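You operate a simulated robot arm through the tools that you are given. There is no shell and no other tool.

The job below is to be done with a simulated robot arm. You get a single attempt, and the scene is never put back.

Task
Clear the two bushes on the card for cables: draw their plugs into the blue tray.
Fine: slacken each screw before its plug is drawn; the third bush stays blanked.

The check looks at the end state, three seconds after you hand in, the way a careful person would. Anything else that was tipped, shoved, dropped, spilled or broken makes it a failure.

Robot
A 7-joint arm with a two-finger parallel gripper, fixed in place. Base frame: the origin is on the floor under the middle of its stand, x ahead of it, y to its left, z up. Units: mm, degrees, N and s.
It reaches about 966 mm from its shoulder. Its first joint turns from -166.0 to 166.0 degrees. Payload 3.43 kg.
The TCP is the grasp point between the finger pads, 30 mm short of the fingertips. In the tool frame z runs along the fingers and y along their closing line. Largest opening 94 mm; finger width 28, thickness 10; the body of the gripper, 50 by 96 mm, starts 55 mm behind the TCP.
Orientation is told as [roll, pitch, yaw] about the base's x, y, z axes, in that order, counted from this pose: with the fingers straight down and closing along the base's y, the tool's x points along the base's -x, its y along +y and its z along -z.

Tools
- The arm moves only by the tool step_arm. Its argument "steps" is a list of rows, each a list of 7 numbers: the shift along the tool's x, y, z in m, then the turn, a rotation vector about the tool's x, y, z in degrees, then the closure, from 0 (fully open) to 1 (shut). In form: [[x, y, z, wx, wy, wz, claw], ...]. A call has 1 to 20 rows; each row is the pose to reach, as a shift and turn from the pose commanded when the call began, along the tool's axes at that moment. Each row takes 0.2 s and may step no farther than 50 mm and 8.6 degrees from the row before; otherwise, or with a gripper value out of range, the whole call is refused. A pose out of reach is approached as far as the arm can. The call stops where the force on the tool passes 40 N (or 10 N more than at its start, if that is more) or the arm is blocked; 0.2 s more then pass. Each finger travels about 45 mm/s and halts on what it meets, pressing with about 34 N; the grip force reading is that of the motor and also rises with nothing between the fingers. The clock runs only during rows and for 0.2 s after the last one: add rows that repeat a pose to give the fingers time. It gives the time, the measured TCP pose, the force on the tool (base axes), the opening and the grip force at its end, in the units of the frame above (readings bear some noise), with the torque about the TCP (base axes, N m) and any sound that the robot's microphone picked up.
- Cameras (640 x 400 px; columns grow to the right, rows downward): "scene" is fixed at [385.5, -648.5, 1430.7]; the picture's right is [0.91, 0.41, 0.00], its down [0.31, -0.71, -0.63] and it looks along [-0.26, 0.58, -0.78] (base axes); focal length 214 px, centre (320, 200). "wrist" rides on the gripper at [76, 14, -103] in the tool frame; the picture's right is [-0.18, 0.98, 0.00], its down [-0.75, -0.14, -0.64] and it looks along [-0.63, -0.12, 0.77] (tool axes); focal length 243 px, centre (320, 200). There is no depth. A picture from a camera that has moved, and an enlarged one, comes with that camera's place and axes in the base frame and with its lens. The place of the scene camera against the robot may be out by one fixed shift of up to 18 mm in any direction.
- snapshot(camera): a new picture of that camera. The clock stands still meanwhile.
- lift_body(by): slides the trunk up (or, below 0, down) by that many mm; the arm rides with it, the base frame stays. It gives what a move gives, with no picture.
- close_up(camera, box): a new picture of the part [left, top, right, bottom] of that camera's present view, enlarged. The clock stands still meanwhile.
- finish_job(): hands the job in; it is judged then, once.

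Places have to be worked out from the pictures, the camera data and where the tool is seen. Open the gripper and draw the arm clear of the work before you hand the job in, unless the task says otherwise.

The tools are called by a JSON object that holds its "api" and its "payload". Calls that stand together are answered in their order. step_arm: Moves the arm, as the interface text tells. Its arguments: {"type":"object","properties":{"steps":{"type":"array","items":{"type":"array","items":{"type":"number"}}}},"required":["steps"]} The other tools are called the same way: lift_body (by) moves the trunk up or down; snapshot (camera) takes a picture; close_up (camera, box) takes an enlarged picture of a part of a camera's view; finish_job () hands the job in.

At the start:

```text
time_s: 0.0
tcp_pos: [249.7, -435.9, 1180.7]
tcp_rot: [0.0, -0.1, -0.1]
contact_force: [-0.1, 0.4, -0.2]
ft_torque: [-0.01, 0.0, 0.03]
opening: 94.1
grip_force: 0.0
trunk travel left (down, up): [-275.0, 215.0]
```

scene: 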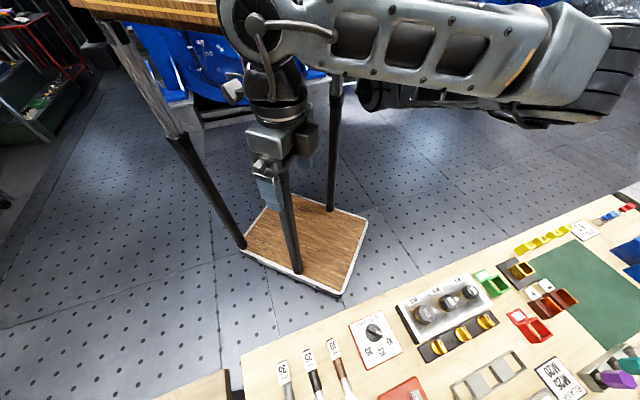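
wrist: 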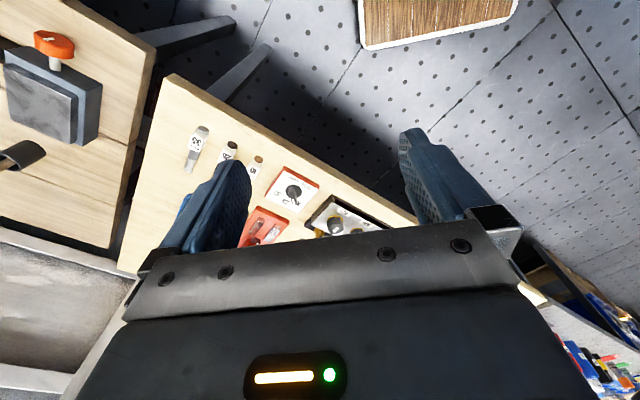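

The scene camera shows a bench with a panel of three bushes, cards and coloured trays. I'll take enlarged pictures to read the details before moving.

{"api": "close_up", "payload": {"camera": "scene", "box": [380, 260, 540, 360]}}

{"api": "close_up", "payload": {"camera": "scene", "box": [480, 190, 640, 290]}}

{"api": "close_up", "payload": {"camera": "scene", "box": [480, 300, 640, 400]}}

{"api": "close_up", "payload": {"camera": "scene", "box": [240, 300, 400, 400]}}

{"api": "snapshot", "payload": {"camera": "wrist"}}

```text
4.00 times, centred on (460, 310) of scene
camera zoom: at [385.5, -648.5, 1430.7], right [0.91, 0.41, 0.0], down [0.31, -0.71, -0.63], along [-0.26, 0.58, -0.78], focal length 858 px, centre (-240, -240)
```

zoom: 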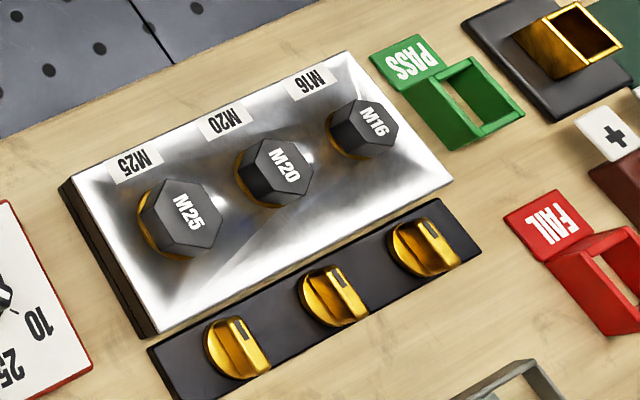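

```text
4.00 times, centred on (560, 240) of scene
camera zoom: at [385.5, -648.5, 1430.7], right [0.91, 0.41, 0.0], down [0.31, -0.71, -0.63], along [-0.26, 0.58, -0.78], focal length 858 px, centre (-640, 40)
```

zoom: 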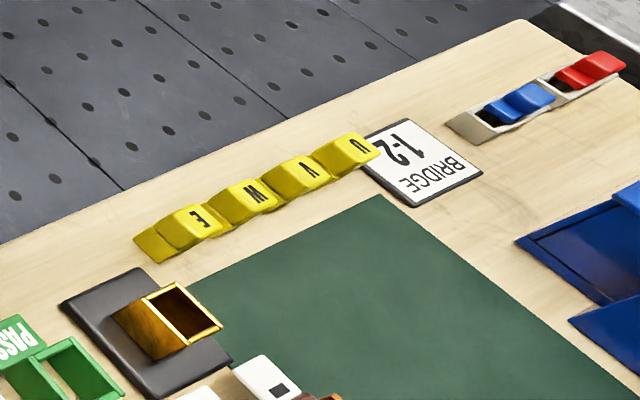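

```text
4.00 times, centred on (560, 350) of scene
camera zoom: at [385.5, -648.5, 1430.7], right [0.91, 0.41, 0.0], down [0.31, -0.71, -0.63], along [-0.26, 0.58, -0.78], focal length 858 px, centre (-640, -400)
```

zoom: 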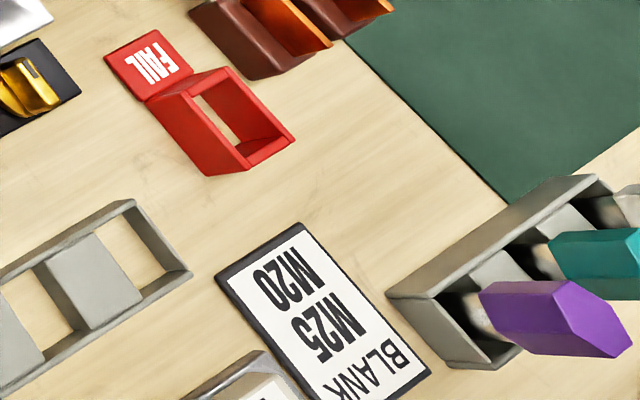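

```text
4.00 times, centred on (320, 350) of scene
camera zoom: at [385.5, -648.5, 1430.7], right [0.91, 0.41, 0.0], down [0.31, -0.71, -0.63], along [-0.26, 0.58, -0.78], focal length 858 px, centre (320, -400)
```

zoom: 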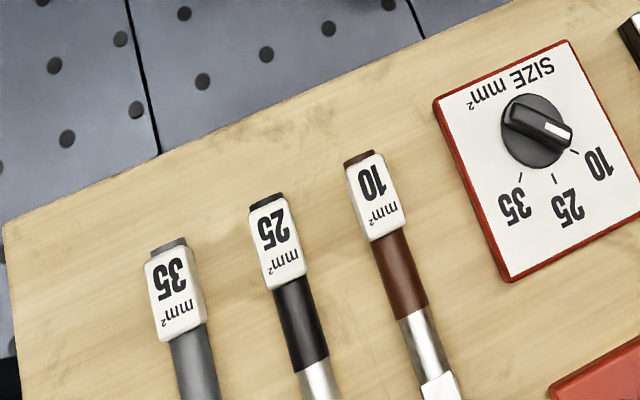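

```text
taken
camera wrist: at [174.3, -421.1, 1282.1], right [0.18, 0.98, 0.0], down [0.75, -0.14, 0.64], along [0.63, -0.12, -0.77], focal length 243 px, centre (320, 200)
```

wrist: 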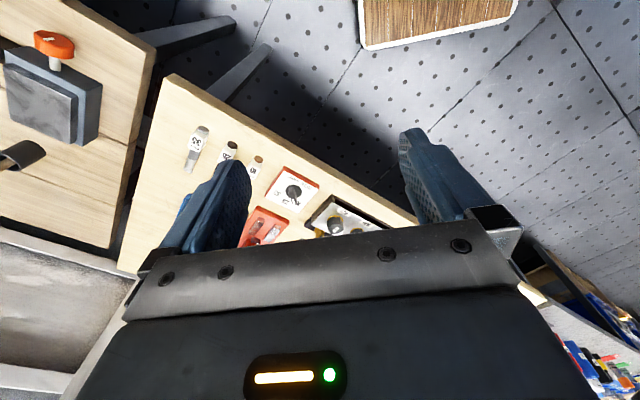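

The triangulated bench top lies at about z 885, with the bush panel around (590,-415) running at about 45° in the base frame. I'll bring the wrist camera over the panel, staying high.

{"api": "step_arm", "payload": {"steps": [[-0.04, 0, 0, 0, 0, 0, 0], [-0.08, 0, 0, 0, 0, 0, 0], [-0.12, 0, 0, 0, 0, 0, 0], [-0.16, 0, 0, 0, 0, 0, 0], [-0.2, 0, 0, 0, 0, 0, 0], [-0.2, 0, 0, 0, 0, 0, 0]]}}

{"api": "snapshot", "payload": {"camera": "wrist"}}

{"api": "snapshot", "payload": {"camera": "scene"}}

```text
time_s: 1.4
tcp_pos: [453.4, -434.9, 1181.3]
tcp_rot: [0.0, 0.0, -0.1]
contact_force: [0.0, 0.3, -0.3]
ft_torque: [0.0, -0.04, 0.0]
opening: 94.2
grip_force: 0.1
trunk travel left (down, up): [-275.0, 215.0]
```

```text
taken
camera wrist: at [375.7, -420.7, 1282.3], right [0.18, 0.98, 0.0], down [0.75, -0.14, 0.64], along [0.63, -0.12, -0.77], focal length 243 px, centre (320, 200)
```

wrist: 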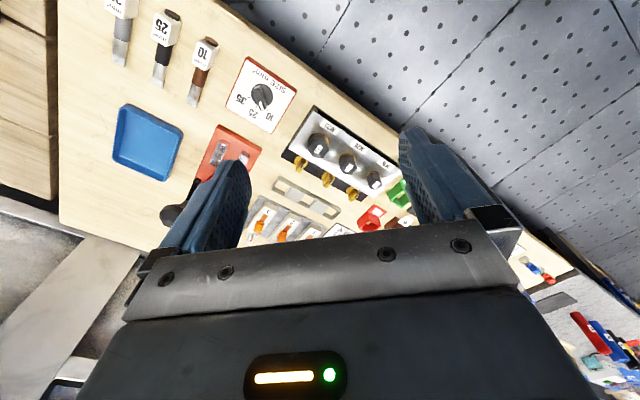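

```text
taken
```

scene: 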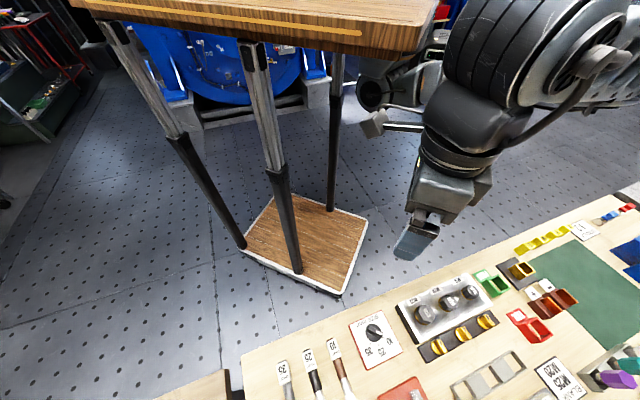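

A blue tray shows on the left in the wrist view, at about (515,-757). I'll enlarge the panel, the tray and the other pieces of the bench.

{"api": "close_up", "payload": {"camera": "wrist", "box": [270, 100, 414, 220]}}

{"api": "close_up", "payload": {"camera": "wrist", "box": [90, 80, 270, 240]}}

{"api": "close_up", "payload": {"camera": "wrist", "box": [230, 170, 420, 245]}}

{"api": "close_up", "payload": {"camera": "scene", "box": [540, 180, 640, 400]}}

```text
3.33 times, centred on (342, 160) of wrist
camera zoom: at [375.7, -420.7, 1282.3], right [0.18, 0.98, 0.0], down [0.75, -0.14, 0.64], along [0.63, -0.12, -0.77], focal length 809 px, centre (247, 333)
```

zoom: 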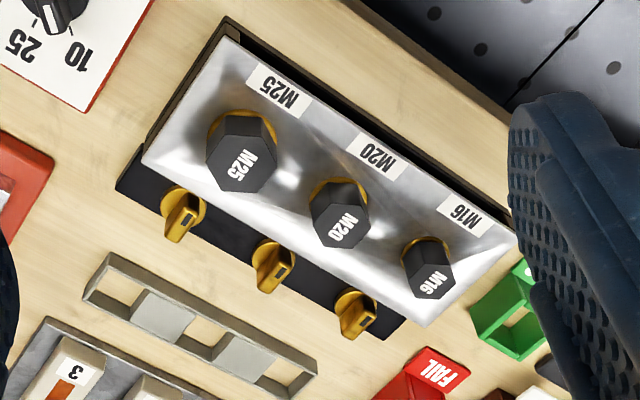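

```text
2.50 times, centred on (180, 160) of wrist
camera zoom: at [375.7, -420.7, 1282.3], right [0.18, 0.98, 0.0], down [0.75, -0.14, 0.64], along [0.63, -0.12, -0.77], focal length 606 px, centre (670, 300)
```

zoom: 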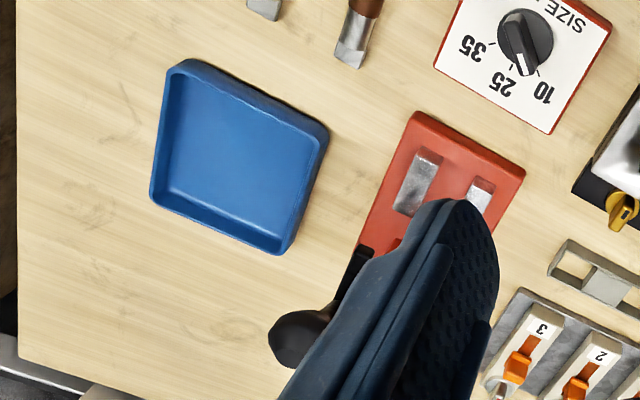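

```text
3.37 times, centred on (325, 208) of wrist
camera zoom: at [375.7, -420.7, 1282.3], right [0.18, 0.98, 0.0], down [0.75, -0.14, 0.64], along [0.63, -0.12, -0.77], focal length 817 px, centre (303, 175)
```

zoom: 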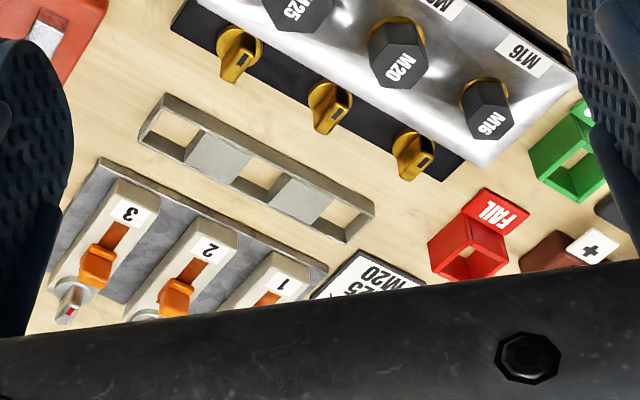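

```text
1.82 times, centred on (590, 290) of scene
camera zoom: at [385.5, -648.5, 1430.7], right [0.91, 0.41, 0.0], down [0.31, -0.71, -0.63], along [-0.26, 0.58, -0.78], focal length 390 px, centre (-171, 36)
```

zoom: 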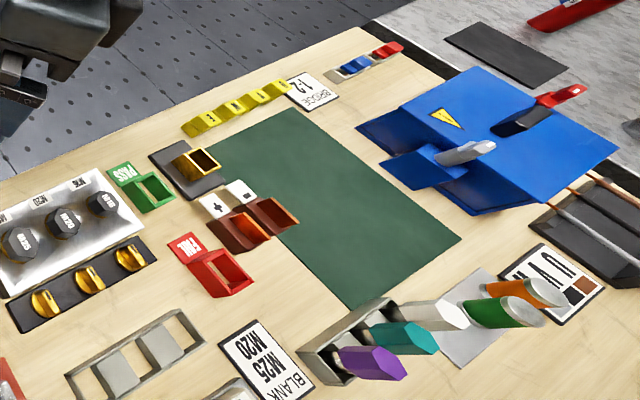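

The panel is clear: M25, M20, M16 plugs each with a brass wing screw beside it. I want to read the whole card, which I place at about (817,-458), so I move further ahead at the same height.

{"api": "step_arm", "payload": {"steps": [[-0.045, 0, 0, 0, 0, 0, 0], [-0.09, 0, 0, 0, 0, 0, 0], [-0.135, 0, 0, 0, 0, 0, 0], [-0.18, 0, 0, 0, 0, 0, 0], [-0.22, 0, 0, 0, 0, 0, 0], [-0.22, 0, 0, 0, 0, 0, 0]]}}

{"api": "snapshot", "payload": {"camera": "wrist"}}

{"api": "close_up", "payload": {"camera": "wrist", "box": [250, 120, 410, 240]}}

{"api": "close_up", "payload": {"camera": "wrist", "box": [250, 0, 410, 120]}}

```text
time_s: 2.8
tcp_pos: [670.8, -433.0, 1180.7]
tcp_rot: [-0.1, 0.0, 0.1]
contact_force: [-0.1, -0.2, 0.0]
ft_torque: [0.05, 0.0, -0.02]
opening: 94.1
grip_force: 0.0
trunk travel left (down, up): [-275.0, 215.0]
```

```text
taken
camera wrist: at [594.8, -418.9, 1282.6], right [0.18, 0.98, 0.0], down [0.75, -0.14, 0.64], along [0.63, -0.12, -0.77], focal length 243 px, centre (320, 200)
```

wrist: 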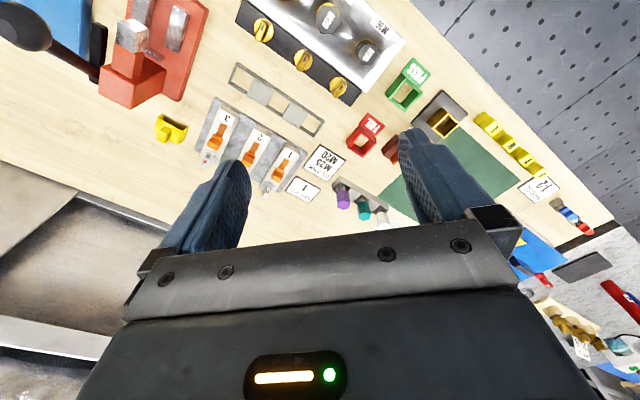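

```text
3.33 times, centred on (330, 180) of wrist
camera zoom: at [594.8, -418.9, 1282.6], right [0.18, 0.98, 0.0], down [0.75, -0.14, 0.64], along [0.63, -0.12, -0.77], focal length 809 px, centre (287, 267)
```

zoom: 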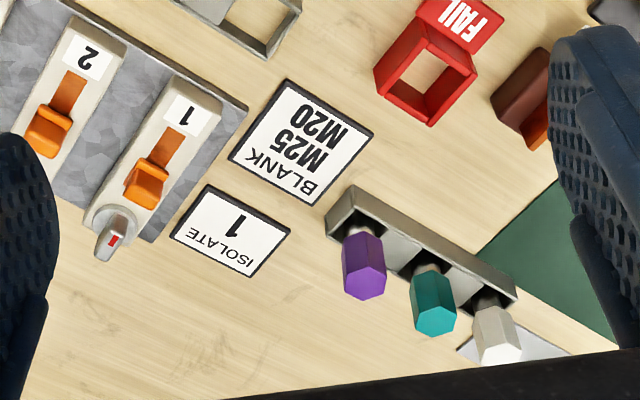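

```text
3.33 times, centred on (330, 60) of wrist
camera zoom: at [594.8, -418.9, 1282.6], right [0.18, 0.98, 0.0], down [0.75, -0.14, 0.64], along [0.63, -0.12, -0.77], focal length 809 px, centre (287, 667)
```

zoom: 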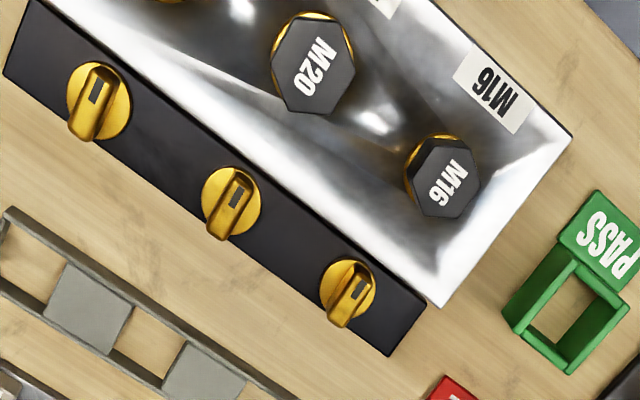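

The card reads M25 and M20, so M16 must stay blanked and untouched. Triangulating from the two wrist views puts the M20 plug top at about (617,-412,904), M25 at (573,-461), M16 at (663,-366), and the middle wing screw at about (656,-452,886). I'll turn the gripper to the panel's 45° line and come down partway above the screws for a closer look.

{"api": "step_arm", "payload": {"steps": [[0.003, -0.003, 0.02, 0, 0, 7.5, 0], [0.006, -0.006, 0.045, 0, 0, 15, 0], [0.009, -0.009, 0.075, 0, 0, 22.5, 0], [0.012, -0.012, 0.105, 0, 0, 30, 0], [0.014, -0.015, 0.135, 0, 0, 37.5, 0], [0.016, -0.019, 0.16, 0, 0, 45, 0], [0.016, -0.019, 0.16, 0, 0, 45, 0]]}}

{"api": "snapshot", "payload": {"camera": "wrist"}}

{"api": "close_up", "payload": {"camera": "wrist", "box": [220, 40, 420, 165]}}

{"api": "snapshot", "payload": {"camera": "scene"}}

```text
time_s: 4.4
tcp_pos: [654.4, -454.7, 1020.4]
tcp_rot: [0.0, 0.0, -45.2]
contact_force: [-0.3, -0.5, 0.8]
ft_torque: [0.01, 0.0, -0.01]
opening: 93.7
grip_force: 0.1
trunk travel left (down, up): [-275.0, 215.0]
```

```text
taken
camera wrist: at [610.4, -390.7, 1121.7], right [0.83, 0.56, 0.0], down [0.43, -0.63, 0.64], along [0.36, -0.53, -0.77], focal length 243 px, centre (320, 200)
```

wrist: 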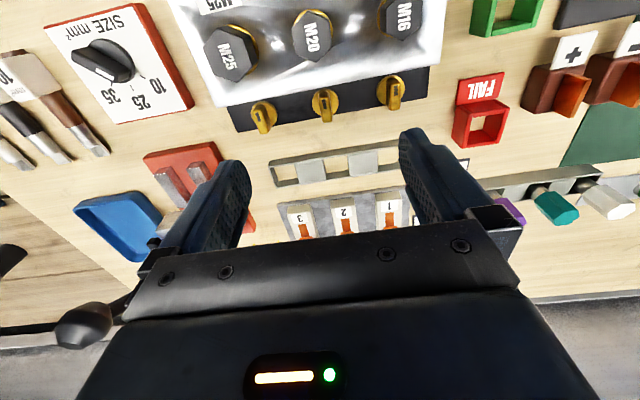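

```text
3.20 times, centred on (320, 102) of wrist
camera zoom: at [610.4, -390.7, 1121.7], right [0.83, 0.56, 0.0], down [0.43, -0.63, 0.64], along [0.36, -0.53, -0.77], focal length 776 px, centre (320, 512)
```

zoom: 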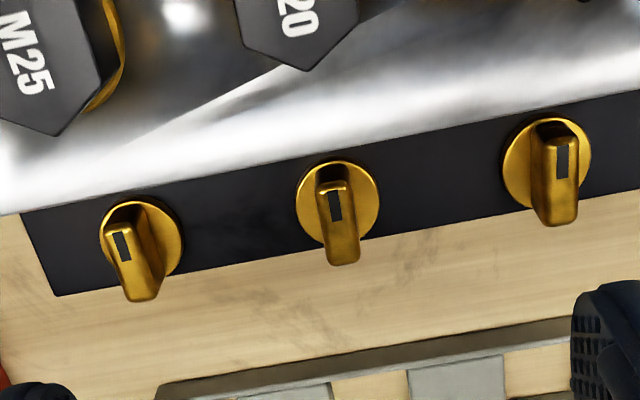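

```text
taken
```

scene: 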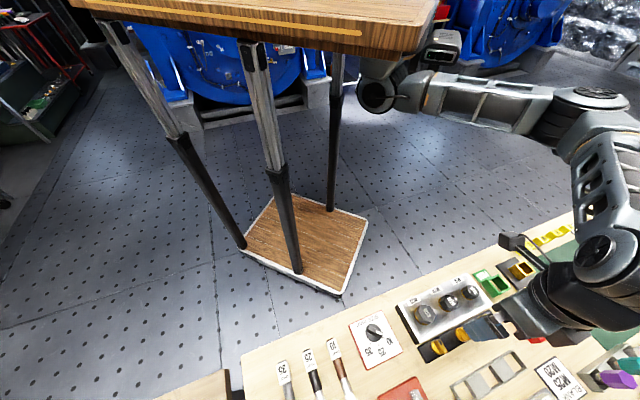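

The screws' wings now show clearly; I compute the middle screw's axis at about (660,-455,870) with its wing top at about z 886. I'll zoom in tightly to see the wing angle and shape of each screw and the plugs' flats.

{"api": "close_up", "payload": {"camera": "wrist", "box": [240, 70, 352, 140]}}

{"api": "close_up", "payload": {"camera": "wrist", "box": [180, 0, 340, 100]}}

{"api": "close_up", "payload": {"camera": "wrist", "box": [40, 120, 260, 270]}}

```text
5.71 times, centred on (296, 105) of wrist
camera zoom: at [610.4, -390.7, 1121.7], right [0.83, 0.56, 0.0], down [0.43, -0.63, 0.64], along [0.36, -0.53, -0.77], focal length 1386 px, centre (457, 743)
```

zoom: 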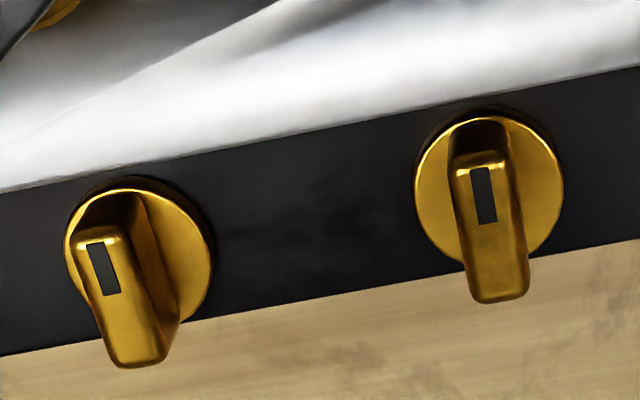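

```text
4.00 times, centred on (260, 50) of wrist
camera zoom: at [610.4, -390.7, 1121.7], right [0.83, 0.56, 0.0], down [0.43, -0.63, 0.64], along [0.36, -0.53, -0.77], focal length 970 px, centre (560, 800)
```

zoom: 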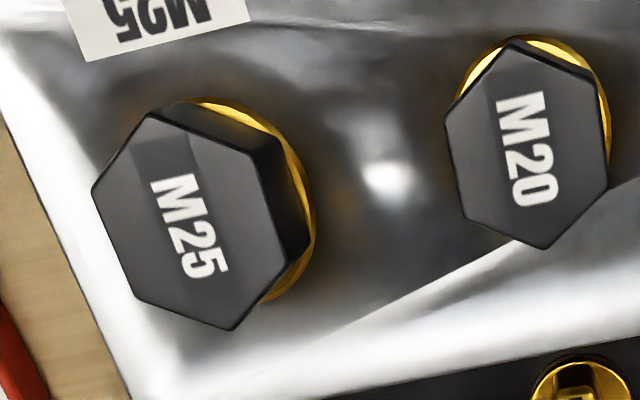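

```text
2.67 times, centred on (150, 195) of wrist
camera zoom: at [610.4, -390.7, 1121.7], right [0.83, 0.56, 0.0], down [0.43, -0.63, 0.64], along [0.36, -0.53, -0.77], focal length 647 px, centre (773, 213)
```

zoom: 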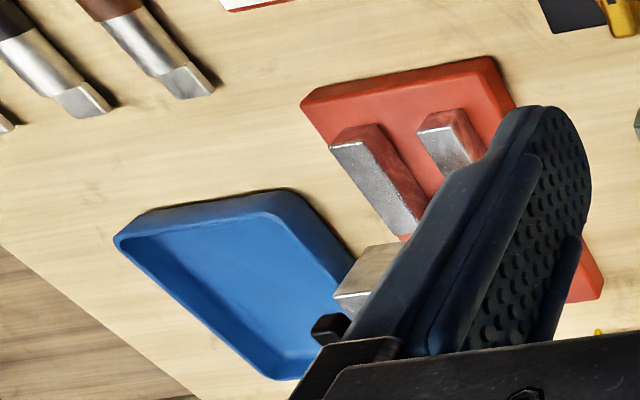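

Both hexagons' flats face along the row (45°), and the wings stand square to the row, so yaw -45° suits all grips. From the views I get the M25 plug at (571,-461), its screw axis at about (615.5,-501.5), panel top z≈881 and wing top z≈886. I'll move above the M25 screw with the fingers half closed and check from nearer.

{"api": "step_arm", "payload": {"steps": [[-0.003, -0.02, 0.01, 0, 0, 0, 0.2], [-0.006, -0.04, 0.03, 0, 0, 0, 0.4], [-0.0099, -0.0608, 0.05, 0, 0, 0, 0.55], [-0.0099, -0.0608, 0.07, 0, 0, 0, 0.55], [-0.0099, -0.0608, 0.07, 0, 0, 0, 0.55], [-0.0099, -0.0608, 0.07, 0, 0, 0, 0.55]]}}

{"api": "snapshot", "payload": {"camera": "wrist"}}

{"api": "close_up", "payload": {"camera": "wrist", "box": [220, 80, 420, 205]}}

```text
time_s: 5.8
tcp_pos: [618.6, -503.4, 951.4]
tcp_rot: [0.0, -0.1, -45.0]
contact_force: [0.4, 0.8, 0.3]
ft_torque: [-0.01, 0.0, 0.0]
opening: 42.1
grip_force: 0.0
trunk travel left (down, up): [-275.0, 215.0]
```

```text
taken
camera wrist: at [574.9, -439.5, 1052.2], right [0.82, 0.57, 0.0], down [0.43, -0.63, 0.64], along [0.36, -0.53, -0.77], focal length 243 px, centre (320, 200)
```

wrist: 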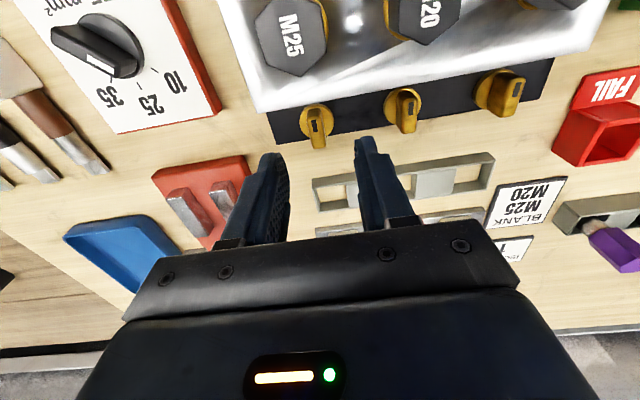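

```text
3.20 times, centred on (320, 142) of wrist
camera zoom: at [574.9, -439.5, 1052.2], right [0.82, 0.57, 0.0], down [0.43, -0.63, 0.64], along [0.36, -0.53, -0.77], focal length 776 px, centre (320, 384)
```

zoom: 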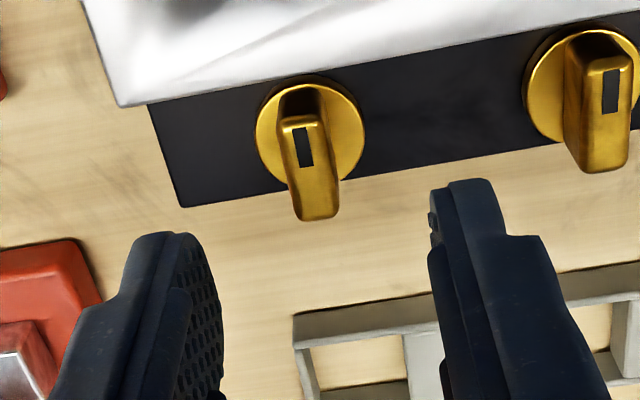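

Relative to the TCP the M25 screw axis sits at about tool (3.5,-1.9) mm. I'll centre on the wing (keeping a few mm bias away from the panel) and lower until the tips straddle the wing, then look again.

{"api": "step_arm", "payload": {"steps": [[-0.0005, -0.0019, 0.01, 0, 0, 0, 0.55], [-0.0005, -0.0019, 0.02, 0, 0, 0, 0.6], [-0.0005, -0.0019, 0.03, 0, 0, 0, 0.65], [-0.0005, -0.0019, 0.04, 0, 0, 0, 0.68], [-0.0005, -0.0019, 0.04, 0, 0, 0, 0.68], [-0.0005, -0.0019, 0.04, 0, 0, 0, 0.68]]}}

{"api": "close_up", "payload": {"camera": "wrist", "box": [220, 60, 420, 185]}}

{"api": "close_up", "payload": {"camera": "scene", "box": [380, 260, 540, 360]}}

```text
time_s: 7.2
tcp_pos: [617.7, -504.9, 911.2]
tcp_rot: [0.0, 0.0, -45.0]
contact_force: [0.5, 0.2, 0.0]
ft_torque: [0.03, 0.01, 0.01]
opening: 30.3
grip_force: 0.1
trunk travel left (down, up): [-275.0, 215.0]
```

```text
3.20 times, centred on (320, 122) of wrist
camera zoom: at [573.7, -440.9, 1012.2], right [0.82, 0.57, 0.0], down [0.43, -0.63, 0.64], along [0.36, -0.53, -0.77], focal length 776 px, centre (320, 448)
```

zoom: 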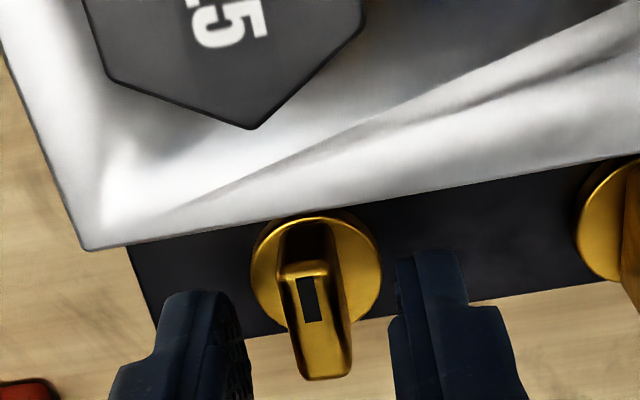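

```text
4.00 times, centred on (460, 310) of scene
camera zoom: at [385.5, -648.5, 1430.7], right [0.91, 0.41, 0.0], down [0.31, -0.71, -0.63], along [-0.26, 0.58, -0.78], focal length 858 px, centre (-240, -240)
```

zoom: 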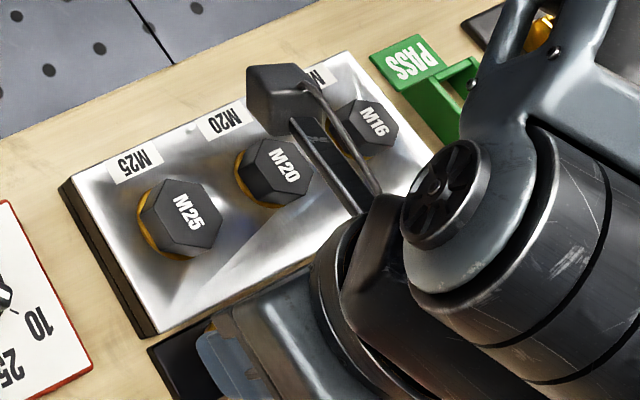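

The wing lies between the fingers, axis at about tool (2.5,-0.6). I'll bias 1.5 mm more away from the panel, lower 5 mm and close on the wing.

{"api": "step_arm", "payload": {"steps": [[-0.0015, -0.0005, 0.003, 0, 0, 0, 0.68], [-0.0015, -0.0005, 0.005, 0, 0, 0, 0.68], [-0.0015, -0.0005, 0.005, 0, 0, 0, 0.8], [-0.0015, -0.0005, 0.005, 0, 0, 0, 0.9], [-0.0015, -0.0005, 0.005, 0, 0, 0, 1.0], [-0.0015, -0.0005, 0.005, 0, 0, 0, 1.0], [-0.0015, -0.0005, 0.005, 0, 0, 0, 1.0]]}}

{"api": "close_up", "payload": {"camera": "wrist", "box": [220, 60, 420, 185]}}

```text
time_s: 8.8
tcp_pos: [618.5, -506.5, 905.7]
tcp_rot: [0.0, 0.0, -44.9]
contact_force: [2.5, 2.0, -1.7]
ft_torque: [0.23, 0.11, 0.01]
opening: 10.8
grip_force: 44.4
trunk travel left (down, up): [-275.0, 215.0]
```

```text
3.20 times, centred on (320, 122) of wrist
camera zoom: at [575.1, -443.0, 1007.1], right [0.82, 0.57, 0.0], down [0.43, -0.63, 0.64], along [0.36, -0.53, -0.77], focal length 776 px, centre (320, 448)
```

zoom: 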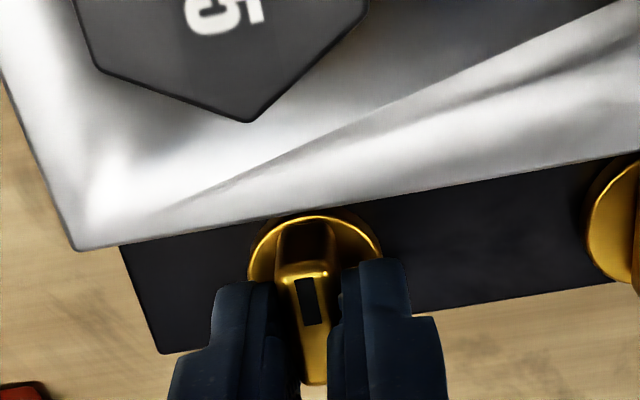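

The fingers hold the wing (10.8 mm). I'll try a slackening turn, anticlockwise seen from above, by 15° about the screw's axis, and read the torque and sound.

{"api": "step_arm", "payload": {"steps": [[1e-05, 0.0003, 0, 0, 0, -5, 1.0], [6e-05, 0.0007, 0, 0, 0, -10, 1.0], [0.00014, 0.00104, 0, 0, 0, -15, 1.0], [0.00014, 0.00104, 0, 0, 0, -15, 1.0]]}}

{"api": "close_up", "payload": {"camera": "wrist", "box": [220, 60, 420, 185]}}

```text
time_s: 9.8
tcp_pos: [619.8, -506.2, 905.5]
tcp_rot: [0.0, 0.0, -29.7]
contact_force: [10.0, 5.1, -0.7]
ft_torque: [0.66, 0.82, 0.0]
opening: 10.8
grip_force: 44.7
trunk travel left (down, up): [-275.0, 215.0]
```

```text
3.20 times, centred on (320, 122) of wrist
camera zoom: at [560.5, -455.7, 1007.0], right [0.65, 0.76, 0.0], down [0.58, -0.5, 0.64], along [0.49, -0.42, -0.77], focal length 776 px, centre (320, 448)
```

zoom: 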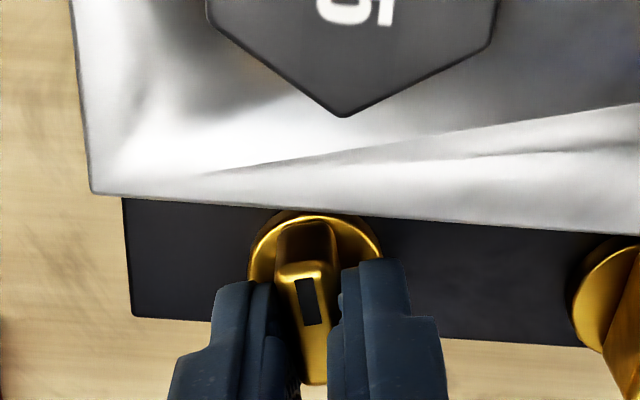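

The wing turns with the gripper with little torque; a side force of about 10 N tells me the axis is slightly off my estimate. I'll continue anticlockwise another 30° with a small correction toward that force.

{"api": "step_arm", "payload": {"steps": [[-0.0001, 0.0008, 0, 0, 0, -7.5, 1.0], [-0.0001, 0.0014, 0, 0, 0, -15, 1.0], [0.0001, 0.002, 0, 0, 0, -22.5, 1.0], [0.0003, 0.0025, 0, 0, 0, -30, 1.0], [0.0003, 0.0025, 0, 0, 0, -30, 1.0]]}}

{"api": "close_up", "payload": {"camera": "wrist", "box": [220, 60, 420, 185]}}

```text
time_s: 11.0
tcp_pos: [619.6, -503.8, 905.9]
tcp_rot: [0.1, 0.0, 0.2]
contact_force: [6.6, 4.5, 0.5]
ft_torque: [0.13, -0.81, -0.02]
opening: 10.9
grip_force: 44.9
trunk travel left (down, up): [-275.0, 215.0]
```

```text
3.20 times, centred on (320, 122) of wrist
camera zoom: at [543.9, -489.7, 1007.0], right [0.18, 0.98, 0.0], down [0.75, -0.14, 0.64], along [0.63, -0.12, -0.77], focal length 776 px, centre (320, 448)
```

zoom: 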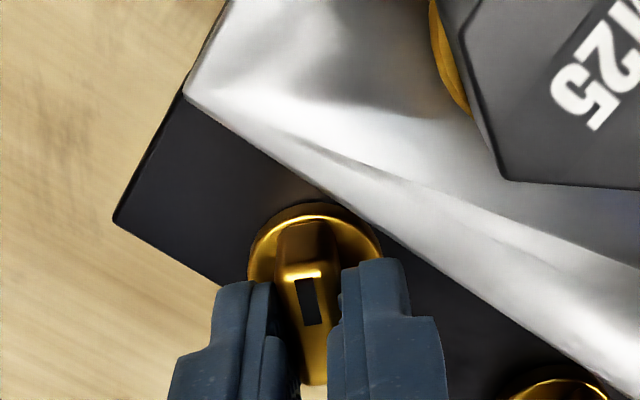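

The screw has turned 45° with no stop and no appreciable torque. I'll go on another 45° to complete a quarter turn, watching for a stop or a sound.

{"api": "step_arm", "payload": {"steps": [[-0.0002, 0.0007, 0, 0, 0, -7.5, 1.0], [-0.0002, 0.0013, 0, 0, 0, -15, 1.0], [-0.0001, 0.0018, 0, 0, 0, -22.5, 1.0], [0.0001, 0.0023, 0, 0, 0, -30, 1.0], [0.0004, 0.0027, 0, 0, 0, -37.5, 1.0], [0.0008, 0.0031, 0, 0, 0, -45, 1.0], [0.0008, 0.0031, 0, 0, 0, -45, 1.0]]}}

{"api": "close_up", "payload": {"camera": "wrist", "box": [220, 60, 420, 185]}}

```text
time_s: 12.6
tcp_pos: [619.8, -500.6, 905.7]
tcp_rot: [0.0, 0.0, 45.1]
contact_force: [2.5, 7.5, 3.3]
ft_torque: [-0.01, 0.13, -0.08]
opening: 10.8
grip_force: 44.1
trunk travel left (down, up): [-275.0, 215.0]
```

```text
3.20 times, centred on (320, 122) of wrist
camera zoom: at [555.1, -544.8, 1007.1], right [-0.57, 0.82, 0.0], down [0.63, 0.43, 0.64], along [0.53, 0.36, -0.77], focal length 776 px, centre (320, 448)
```

zoom: 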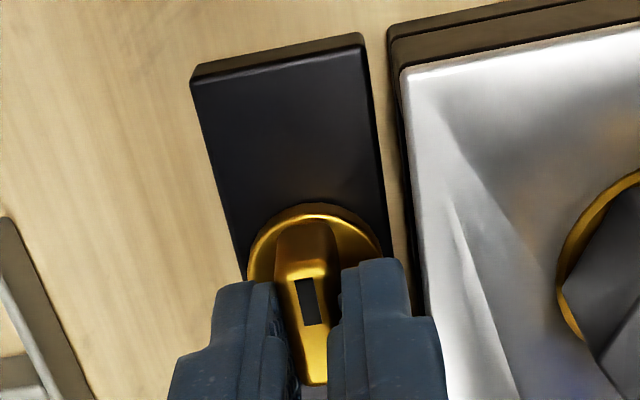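

The screw has turned a full quarter turn and still moves easily. I'll try a further 10° to learn whether there is a stop here, since the fingers still clear the panel edge by a few mm.

{"api": "step_arm", "payload": {"steps": [[-0.0001, 0.0005, 0, 0, 0, -5, 1.0], [-0.0001, 0.0008, 0, 0, 0, -10, 1.0], [-0.0001, 0.0008, 0, 0, 0, -10, 1.0]]}}

{"api": "close_up", "payload": {"camera": "wrist", "box": [220, 60, 420, 185]}}

```text
time_s: 13.4
tcp_pos: [618.4, -501.1, 904.6]
tcp_rot: [0.0, -0.1, 55.1]
contact_force: [3.1, 5.5, -1.0]
ft_torque: [-0.23, 0.22, -1.27]
opening: 14.1
grip_force: 45.3
trunk travel left (down, up): [-275.0, 215.0]
```

```text
3.20 times, centred on (320, 122) of wrist
camera zoom: at [563.2, -554.8, 1007.1], right [-0.7, 0.71, 0.0], down [0.55, 0.54, 0.64], along [0.46, 0.45, -0.77], focal length 776 px, centre (320, 448)
```

zoom: 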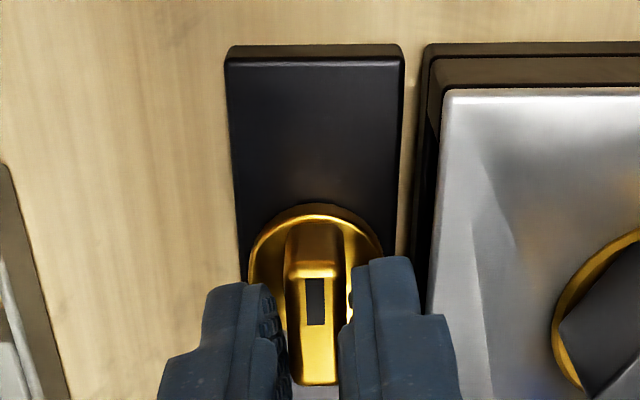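

Torque jumped to -1.27 N m and the wing slipped in the fingers: there is a stop at a quarter turn, so this screw is fully slack. I'll ease back 10°, open, and rise clear.

{"api": "step_arm", "payload": {"steps": [[0.0001, -0.0004, 0, 0, 0, 5, 1.0], [0.0001, -0.0008, 0, 0, 0, 9, 1.0], [0.0001, -0.0008, 0, 0, 0, 9, 0.8], [0.0001, -0.0008, 0, 0, 0, 9, 0.68], [0.0001, -0.0008, 0, 0, 0, 9, 0.68], [0.0001, -0.0008, -0.02, 0, 0, 9, 0.68], [0.0001, -0.0008, -0.05, 0, 0, 9, 0.68], [0.0001, -0.0008, -0.05, 0, 0, 9, 0.68]]}}

{"api": "close_up", "payload": {"camera": "wrist", "box": [220, 60, 420, 185]}}

{"api": "snapshot", "payload": {"camera": "wrist"}}

```text
time_s: 15.2
tcp_pos: [619.5, -500.1, 955.3]
tcp_rot: [0.1, 0.0, 46.0]
contact_force: [-0.4, -0.1, 0.6]
ft_torque: [-0.04, 0.0, 0.0]
opening: 30.2
grip_force: 0.0
trunk travel left (down, up): [-275.0, 215.0]
```

```text
3.20 times, centred on (320, 122) of wrist
camera zoom: at [556.4, -545.6, 1056.3], right [-0.58, 0.81, 0.0], down [0.62, 0.44, 0.64], along [0.52, 0.37, -0.77], focal length 776 px, centre (320, 448)
```

zoom: 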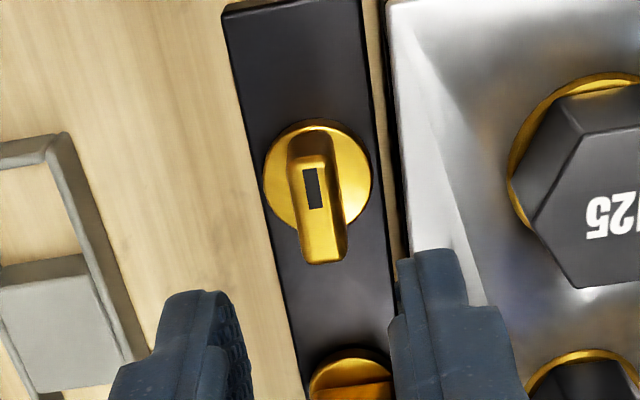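

```text
taken
camera wrist: at [556.4, -545.6, 1056.3], right [-0.58, 0.81, 0.0], down [0.62, 0.44, 0.64], along [0.52, 0.37, -0.77], focal length 243 px, centre (320, 200)
```

wrist: 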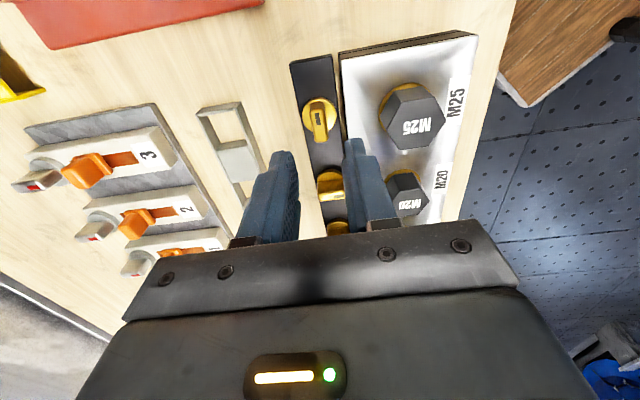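

The M25 screw now lies along its strip, slack. I'll raise a little, swing the wrist back to yaw -45° and go above the M20 screw at about (662,-457).

{"api": "step_arm", "payload": {"steps": [[-0.005, 0, -0.01, 0, 0, 8.3, 0.6], [-0.01, -0.001, -0.02, 0, 0, 16.6, 0.55], [-0.016, -0.0015, -0.02, 0, 0, 24.9, 0.55], [-0.022, -0.002, -0.02, 0, 0, 33.2, 0.55], [-0.028, -0.0025, -0.02, 0, 0, 41.5, 0.55], [-0.034, -0.003, -0.02, 0, 0, 49.8, 0.55], [-0.04, -0.0035, -0.02, 0, 0, 58.1, 0.55], [-0.046, -0.004, -0.02, 0, 0, 66.4, 0.55], [-0.052, -0.0045, -0.02, 0, 0, 74.7, 0.55], [-0.057, -0.005, -0.015, 0, 0, 83, 0.55], [-0.0604, -0.0053, 0, 0, 0, 91, 0.55], [-0.0604, -0.0053, 0, 0, 0, 91, 0.55]]}}

{"api": "close_up", "payload": {"camera": "wrist", "box": [220, 80, 420, 205]}}

{"api": "snapshot", "payload": {"camera": "wrist"}}

```text
time_s: 17.8
tcp_pos: [665.3, -461.1, 955.5]
tcp_rot: [0.0, 0.0, -45.1]
contact_force: [0.7, -0.1, -0.9]
ft_torque: [-0.03, -0.01, 0.01]
opening: 42.6
grip_force: 0.0
trunk travel left (down, up): [-275.0, 215.0]
```

```text
3.20 times, centred on (320, 142) of wrist
camera zoom: at [621.5, -397.0, 1056.5], right [0.83, 0.56, 0.0], down [0.43, -0.63, 0.64], along [0.36, -0.53, -0.77], focal length 776 px, centre (320, 384)
```

zoom: 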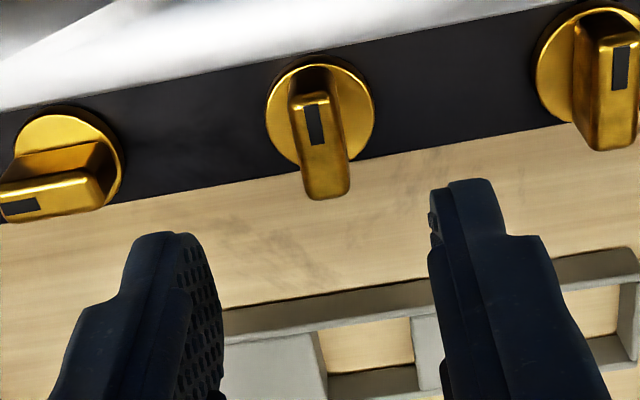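

```text
taken
camera wrist: at [621.5, -397.0, 1056.5], right [0.83, 0.56, 0.0], down [0.43, -0.63, 0.64], along [0.36, -0.53, -0.77], focal length 243 px, centre (320, 200)
```

wrist: 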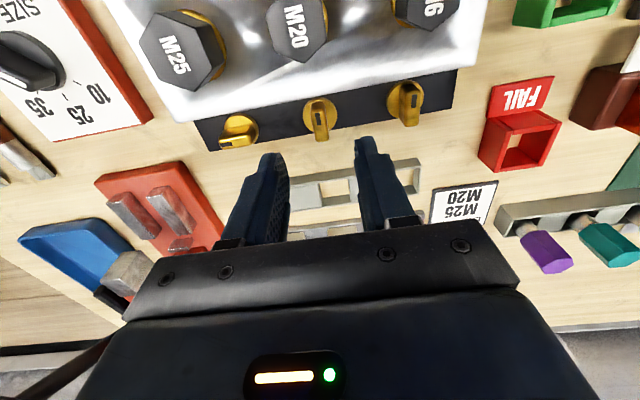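

The M20 screw sits at about tool (5,0.8) from the TCP. I'll centre on it and descend to the same height as before, then check before closing.

{"api": "step_arm", "payload": {"steps": [[0.0005, 0.0008, 0.015, 0, 0, 0, 0.58], [0.0005, 0.0008, 0.03, 0, 0, 0, 0.65], [0.0005, 0.0008, 0.04, 0, 0, 0, 0.68], [0.0005, 0.0008, 0.045, 0, 0, 0, 0.68], [0.0005, 0.0008, 0.045, 0, 0, 0, 0.68]]}}

{"api": "close_up", "payload": {"camera": "wrist", "box": [220, 60, 420, 185]}}

```text
time_s: 19.0
tcp_pos: [665.4, -460.3, 911.3]
tcp_rot: [0.0, 0.1, -45.0]
contact_force: [0.2, 0.3, -0.3]
ft_torque: [-0.02, -0.02, -0.02]
opening: 30.0
grip_force: 0.0
trunk travel left (down, up): [-275.0, 215.0]
```

```text
3.20 times, centred on (320, 122) of wrist
camera zoom: at [622.0, -396.2, 1012.1], right [0.82, 0.57, 0.0], down [0.43, -0.63, 0.64], along [0.36, -0.53, -0.77], focal length 776 px, centre (320, 448)
```

zoom: 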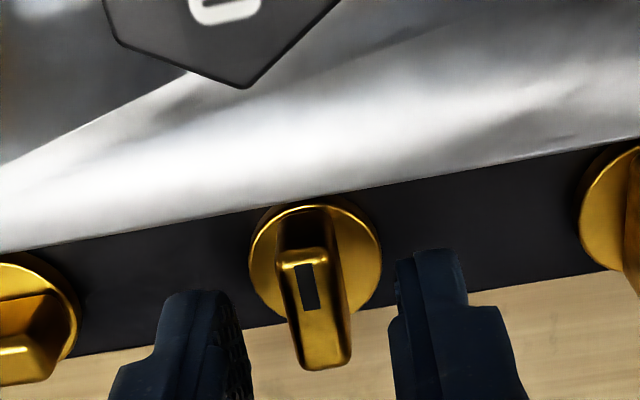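

The axis sits at about tool (5,-0.3), close to centred. I'll lower 5 mm and close on the wing.

{"api": "step_arm", "payload": {"steps": [[0, 0, 0.003, 0, 0, 0, 0.68], [0, 0, 0.005, 0, 0, 0, 0.7], [0, 0, 0.005, 0, 0, 0, 0.8], [0, 0, 0.005, 0, 0, 0, 0.9], [0, 0, 0.005, 0, 0, 0, 1.0], [0, 0, 0.005, 0, 0, 0, 1.0], [0, 0, 0.005, 0, 0, 0, 1.0]]}}

{"api": "close_up", "payload": {"camera": "wrist", "box": [220, 60, 420, 185]}}

```text
time_s: 20.6
tcp_pos: [665.2, -460.5, 905.3]
tcp_rot: [0.0, -0.1, -45.1]
contact_force: [-0.4, 0.2, -2.4]
ft_torque: [-0.19, -0.21, -0.02]
opening: 11.0
grip_force: 44.5
trunk travel left (down, up): [-275.0, 215.0]
```

```text
3.20 times, centred on (320, 122) of wrist
camera zoom: at [621.6, -396.1, 1007.1], right [0.82, 0.57, 0.0], down [0.43, -0.63, 0.64], along [0.36, -0.53, -0.77], focal length 776 px, centre (320, 448)
```

zoom: 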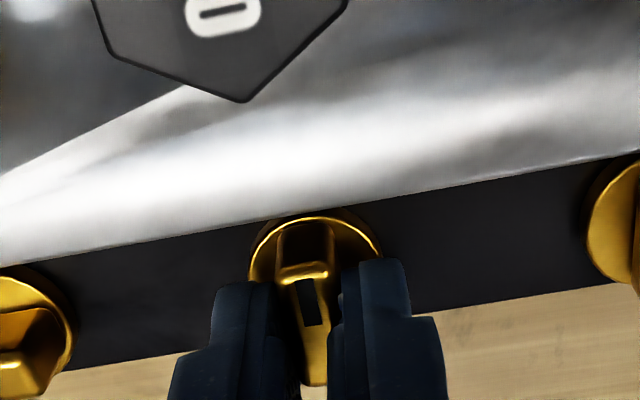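

Clean grip with almost no side force. I'll turn it anticlockwise 45° about its axis (5 mm from the TCP).

{"api": "step_arm", "payload": {"steps": [[4e-05, 0.00065, 0, 0, 0, -7.5, 1.0], [0.00017, 0.0013, 0, 0, 0, -15, 1.0], [0.00038, 0.0019, 0, 0, 0, -22.5, 1.0], [0.00067, 0.0025, 0, 0, 0, -30, 1.0], [0.00103, 0.00304, 0, 0, 0, -37.5, 1.0], [0.00146, 0.00354, 0, 0, 0, -45, 1.0], [0.00146, 0.00354, 0, 0, 0, -45, 1.0]]}}

{"api": "close_up", "payload": {"camera": "wrist", "box": [220, 60, 420, 185]}}

```text
time_s: 22.2
tcp_pos: [667.7, -457.4, 905.2]
tcp_rot: [0.1, 0.1, 0.0]
contact_force: [5.4, -9.5, -1.5]
ft_torque: [-0.16, 0.7, 0.03]
opening: 11.0
grip_force: 44.3
trunk travel left (down, up): [-275.0, 215.0]
```

```text
3.20 times, centred on (320, 122) of wrist
camera zoom: at [590.4, -443.0, 1007.1], right [0.18, 0.98, 0.0], down [0.75, -0.14, 0.64], along [0.63, -0.12, -0.77], focal length 776 px, centre (320, 448)
```

zoom: 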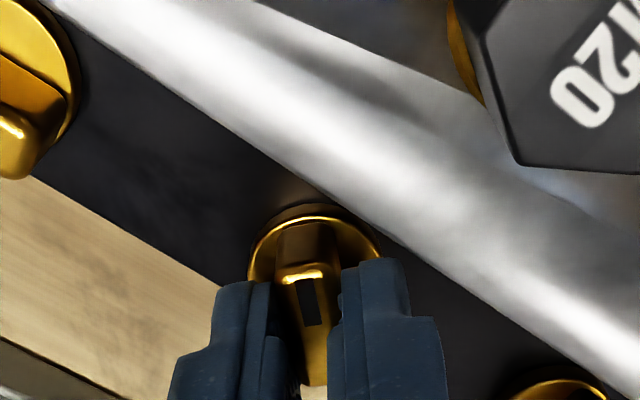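

It has turned 45°; the side force says I moved slightly too far sideways. I'll correct by about 0.6 mm and turn the remaining 45° plus a few degrees to reach the stop.

{"api": "step_arm", "payload": {"steps": [[-0.0002, 0.0001, 0, 0, 0, -7.5, 1.0], [-0.0002, 0.0004, 0, 0, 0, -15, 1.0], [0.0, 0.0009, 0, 0, 0, -22.5, 1.0], [0.0002, 0.0014, 0, 0, 0, -30, 1.0], [0.0005, 0.0018, 0, 0, 0, -37.5, 1.0], [0.0008, 0.0022, 0, 0, 0, -45, 1.0], [0.001, 0.0023, 0, 0, 0, -50, 1.0], [0.001, 0.0023, 0, 0, 0, -50, 1.0]]}}

{"api": "close_up", "payload": {"camera": "wrist", "box": [220, 60, 420, 185]}}

```text
time_s: 24.0
tcp_pos: [666.0, -453.5, 905.5]
tcp_rot: [0.0, 0.0, 50.1]
contact_force: [3.4, -5.4, -3.0]
ft_torque: [-0.2, 0.05, -1.18]
opening: 12.0
grip_force: 44.3
trunk travel left (down, up): [-275.0, 215.0]
```

```text
3.20 times, centred on (320, 122) of wrist
camera zoom: at [605.7, -503.1, 1007.1], right [-0.64, 0.77, 0.0], down [0.59, 0.49, 0.64], along [0.5, 0.41, -0.77], focal length 776 px, centre (320, 448)
```

zoom: 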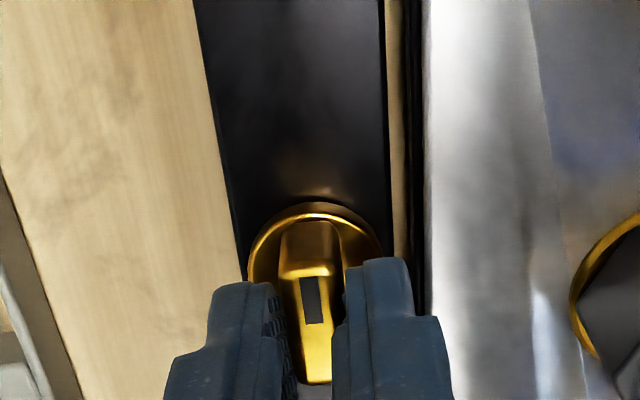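

Stop reached again (torque -1.18), so the M20 screw is slack too. I'll ease back, open and rise, then look at the plugs from this side to judge head and bush heights.

{"api": "step_arm", "payload": {"steps": [[-0.0001, -0.0002, 0, 0, 0, 4, 1.0], [-0.0001, -0.0002, 0, 0, 0, 4, 0.8], [-0.0001, -0.0002, 0, 0, 0, 4, 0.68], [-0.0001, -0.0002, 0, 0, 0, 4, 0.66], [-0.0001, -0.0002, -0.025, 0, 0, 4, 0.66], [-0.0001, -0.0002, -0.06, 0, 0, 4, 0.55], [-0.0001, -0.0002, -0.095, 0, 0, 4, 0.45], [-0.0001, -0.0002, -0.095, 0, 0, 4, 0.4]]}}

{"api": "snapshot", "payload": {"camera": "wrist"}}

{"api": "close_up", "payload": {"camera": "wrist", "box": [280, 0, 440, 160]}}

```text
time_s: 25.8
tcp_pos: [664.0, -454.8, 1000.2]
tcp_rot: [0.0, 0.0, 46.1]
contact_force: [0.5, -0.1, -0.4]
ft_torque: [-0.04, -0.01, -0.02]
opening: 56.4
grip_force: 0.1
trunk travel left (down, up): [-275.0, 215.0]
```

```text
taken
camera wrist: at [600.9, -499.5, 1102.2], right [-0.58, 0.81, 0.0], down [0.62, 0.44, 0.64], along [0.52, 0.37, -0.77], focal length 243 px, centre (320, 200)
```

wrist: 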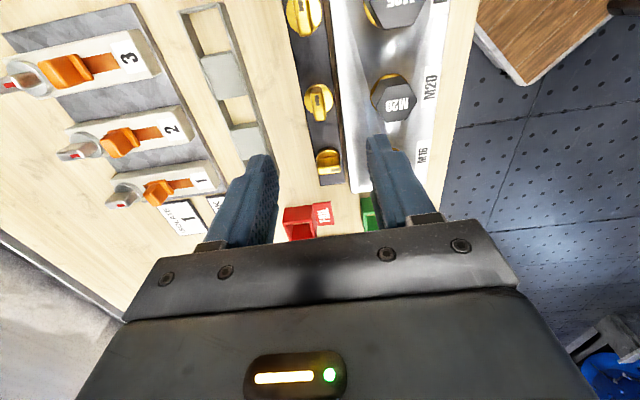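

```text
2.50 times, centred on (360, 80) of wrist
camera zoom: at [600.9, -499.5, 1102.2], right [-0.58, 0.81, 0.0], down [0.62, 0.44, 0.64], along [0.52, 0.37, -0.77], focal length 606 px, centre (220, 500)
```

zoom: 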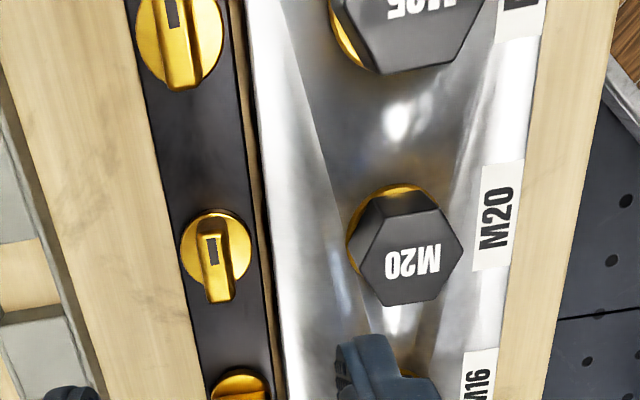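

Both screw wings now lie along the strip. I'll swing back to yaw -45° at this height and place the gripper above the M25 plug at about (571,-461), with about 56 mm opening.

{"api": "step_arm", "payload": {"steps": [[0.006, 0.006, 0, 0, 0, 8.3, 0.4], [0.012, 0.012, 0, 0, 0, 16.6, 0.4], [0.019, 0.018, 0, 0, 0, 24.9, 0.4], [0.025, 0.023, 0, 0, 0, 33.2, 0.4], [0.032, 0.028, 0, 0, 0, 41.5, 0.4], [0.038, 0.034, 0, 0, 0, 49.8, 0.4], [0.044, 0.04, 0, 0, 0, 58.1, 0.4], [0.051, 0.046, 0, 0, 0, 66.4, 0.4], [0.058, 0.052, 0, 0, 0, 74.7, 0.4], [0.064, 0.058, 0, 0, 0, 83, 0.4], [0.0697, 0.0627, 0, 0, 0, 91, 0.4], [0.0697, 0.0627, 0, 0, 0, 91, 0.4]]}}

{"api": "snapshot", "payload": {"camera": "wrist"}}

{"api": "close_up", "payload": {"camera": "wrist", "box": [220, 60, 420, 185]}}

```text
time_s: 28.4
tcp_pos: [571.2, -462.2, 1001.0]
tcp_rot: [0.0, 0.0, -45.1]
contact_force: [-0.2, -0.1, -0.5]
ft_torque: [0.01, 0.01, 0.04]
opening: 56.6
grip_force: 0.1
trunk travel left (down, up): [-275.0, 215.0]
```

```text
taken
camera wrist: at [527.8, -397.4, 1102.1], right [0.83, 0.56, 0.0], down [0.43, -0.63, 0.64], along [0.36, -0.53, -0.77], focal length 243 px, centre (320, 200)
```

wrist: 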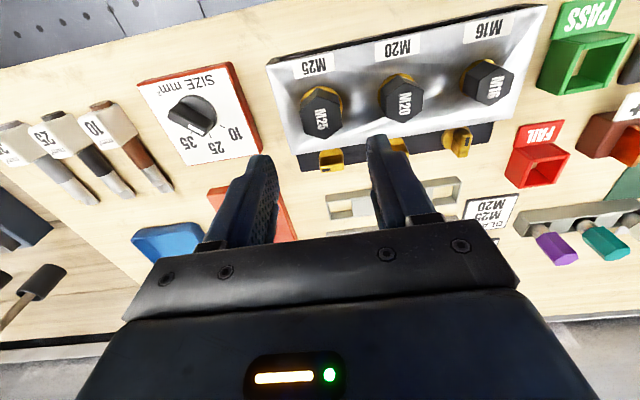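

```text
3.20 times, centred on (320, 122) of wrist
camera zoom: at [527.8, -397.4, 1102.1], right [0.83, 0.56, 0.0], down [0.43, -0.63, 0.64], along [0.36, -0.53, -0.77], focal length 776 px, centre (320, 448)
```

zoom: 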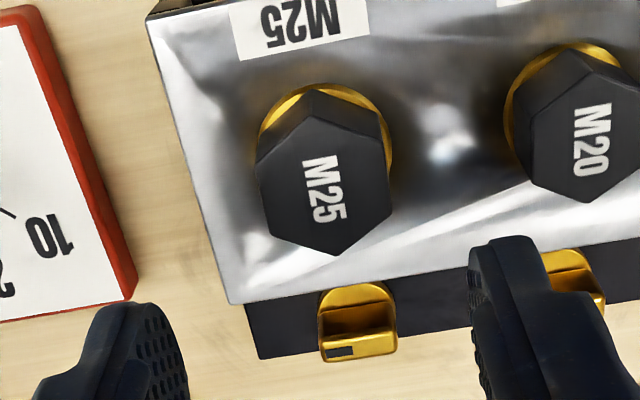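

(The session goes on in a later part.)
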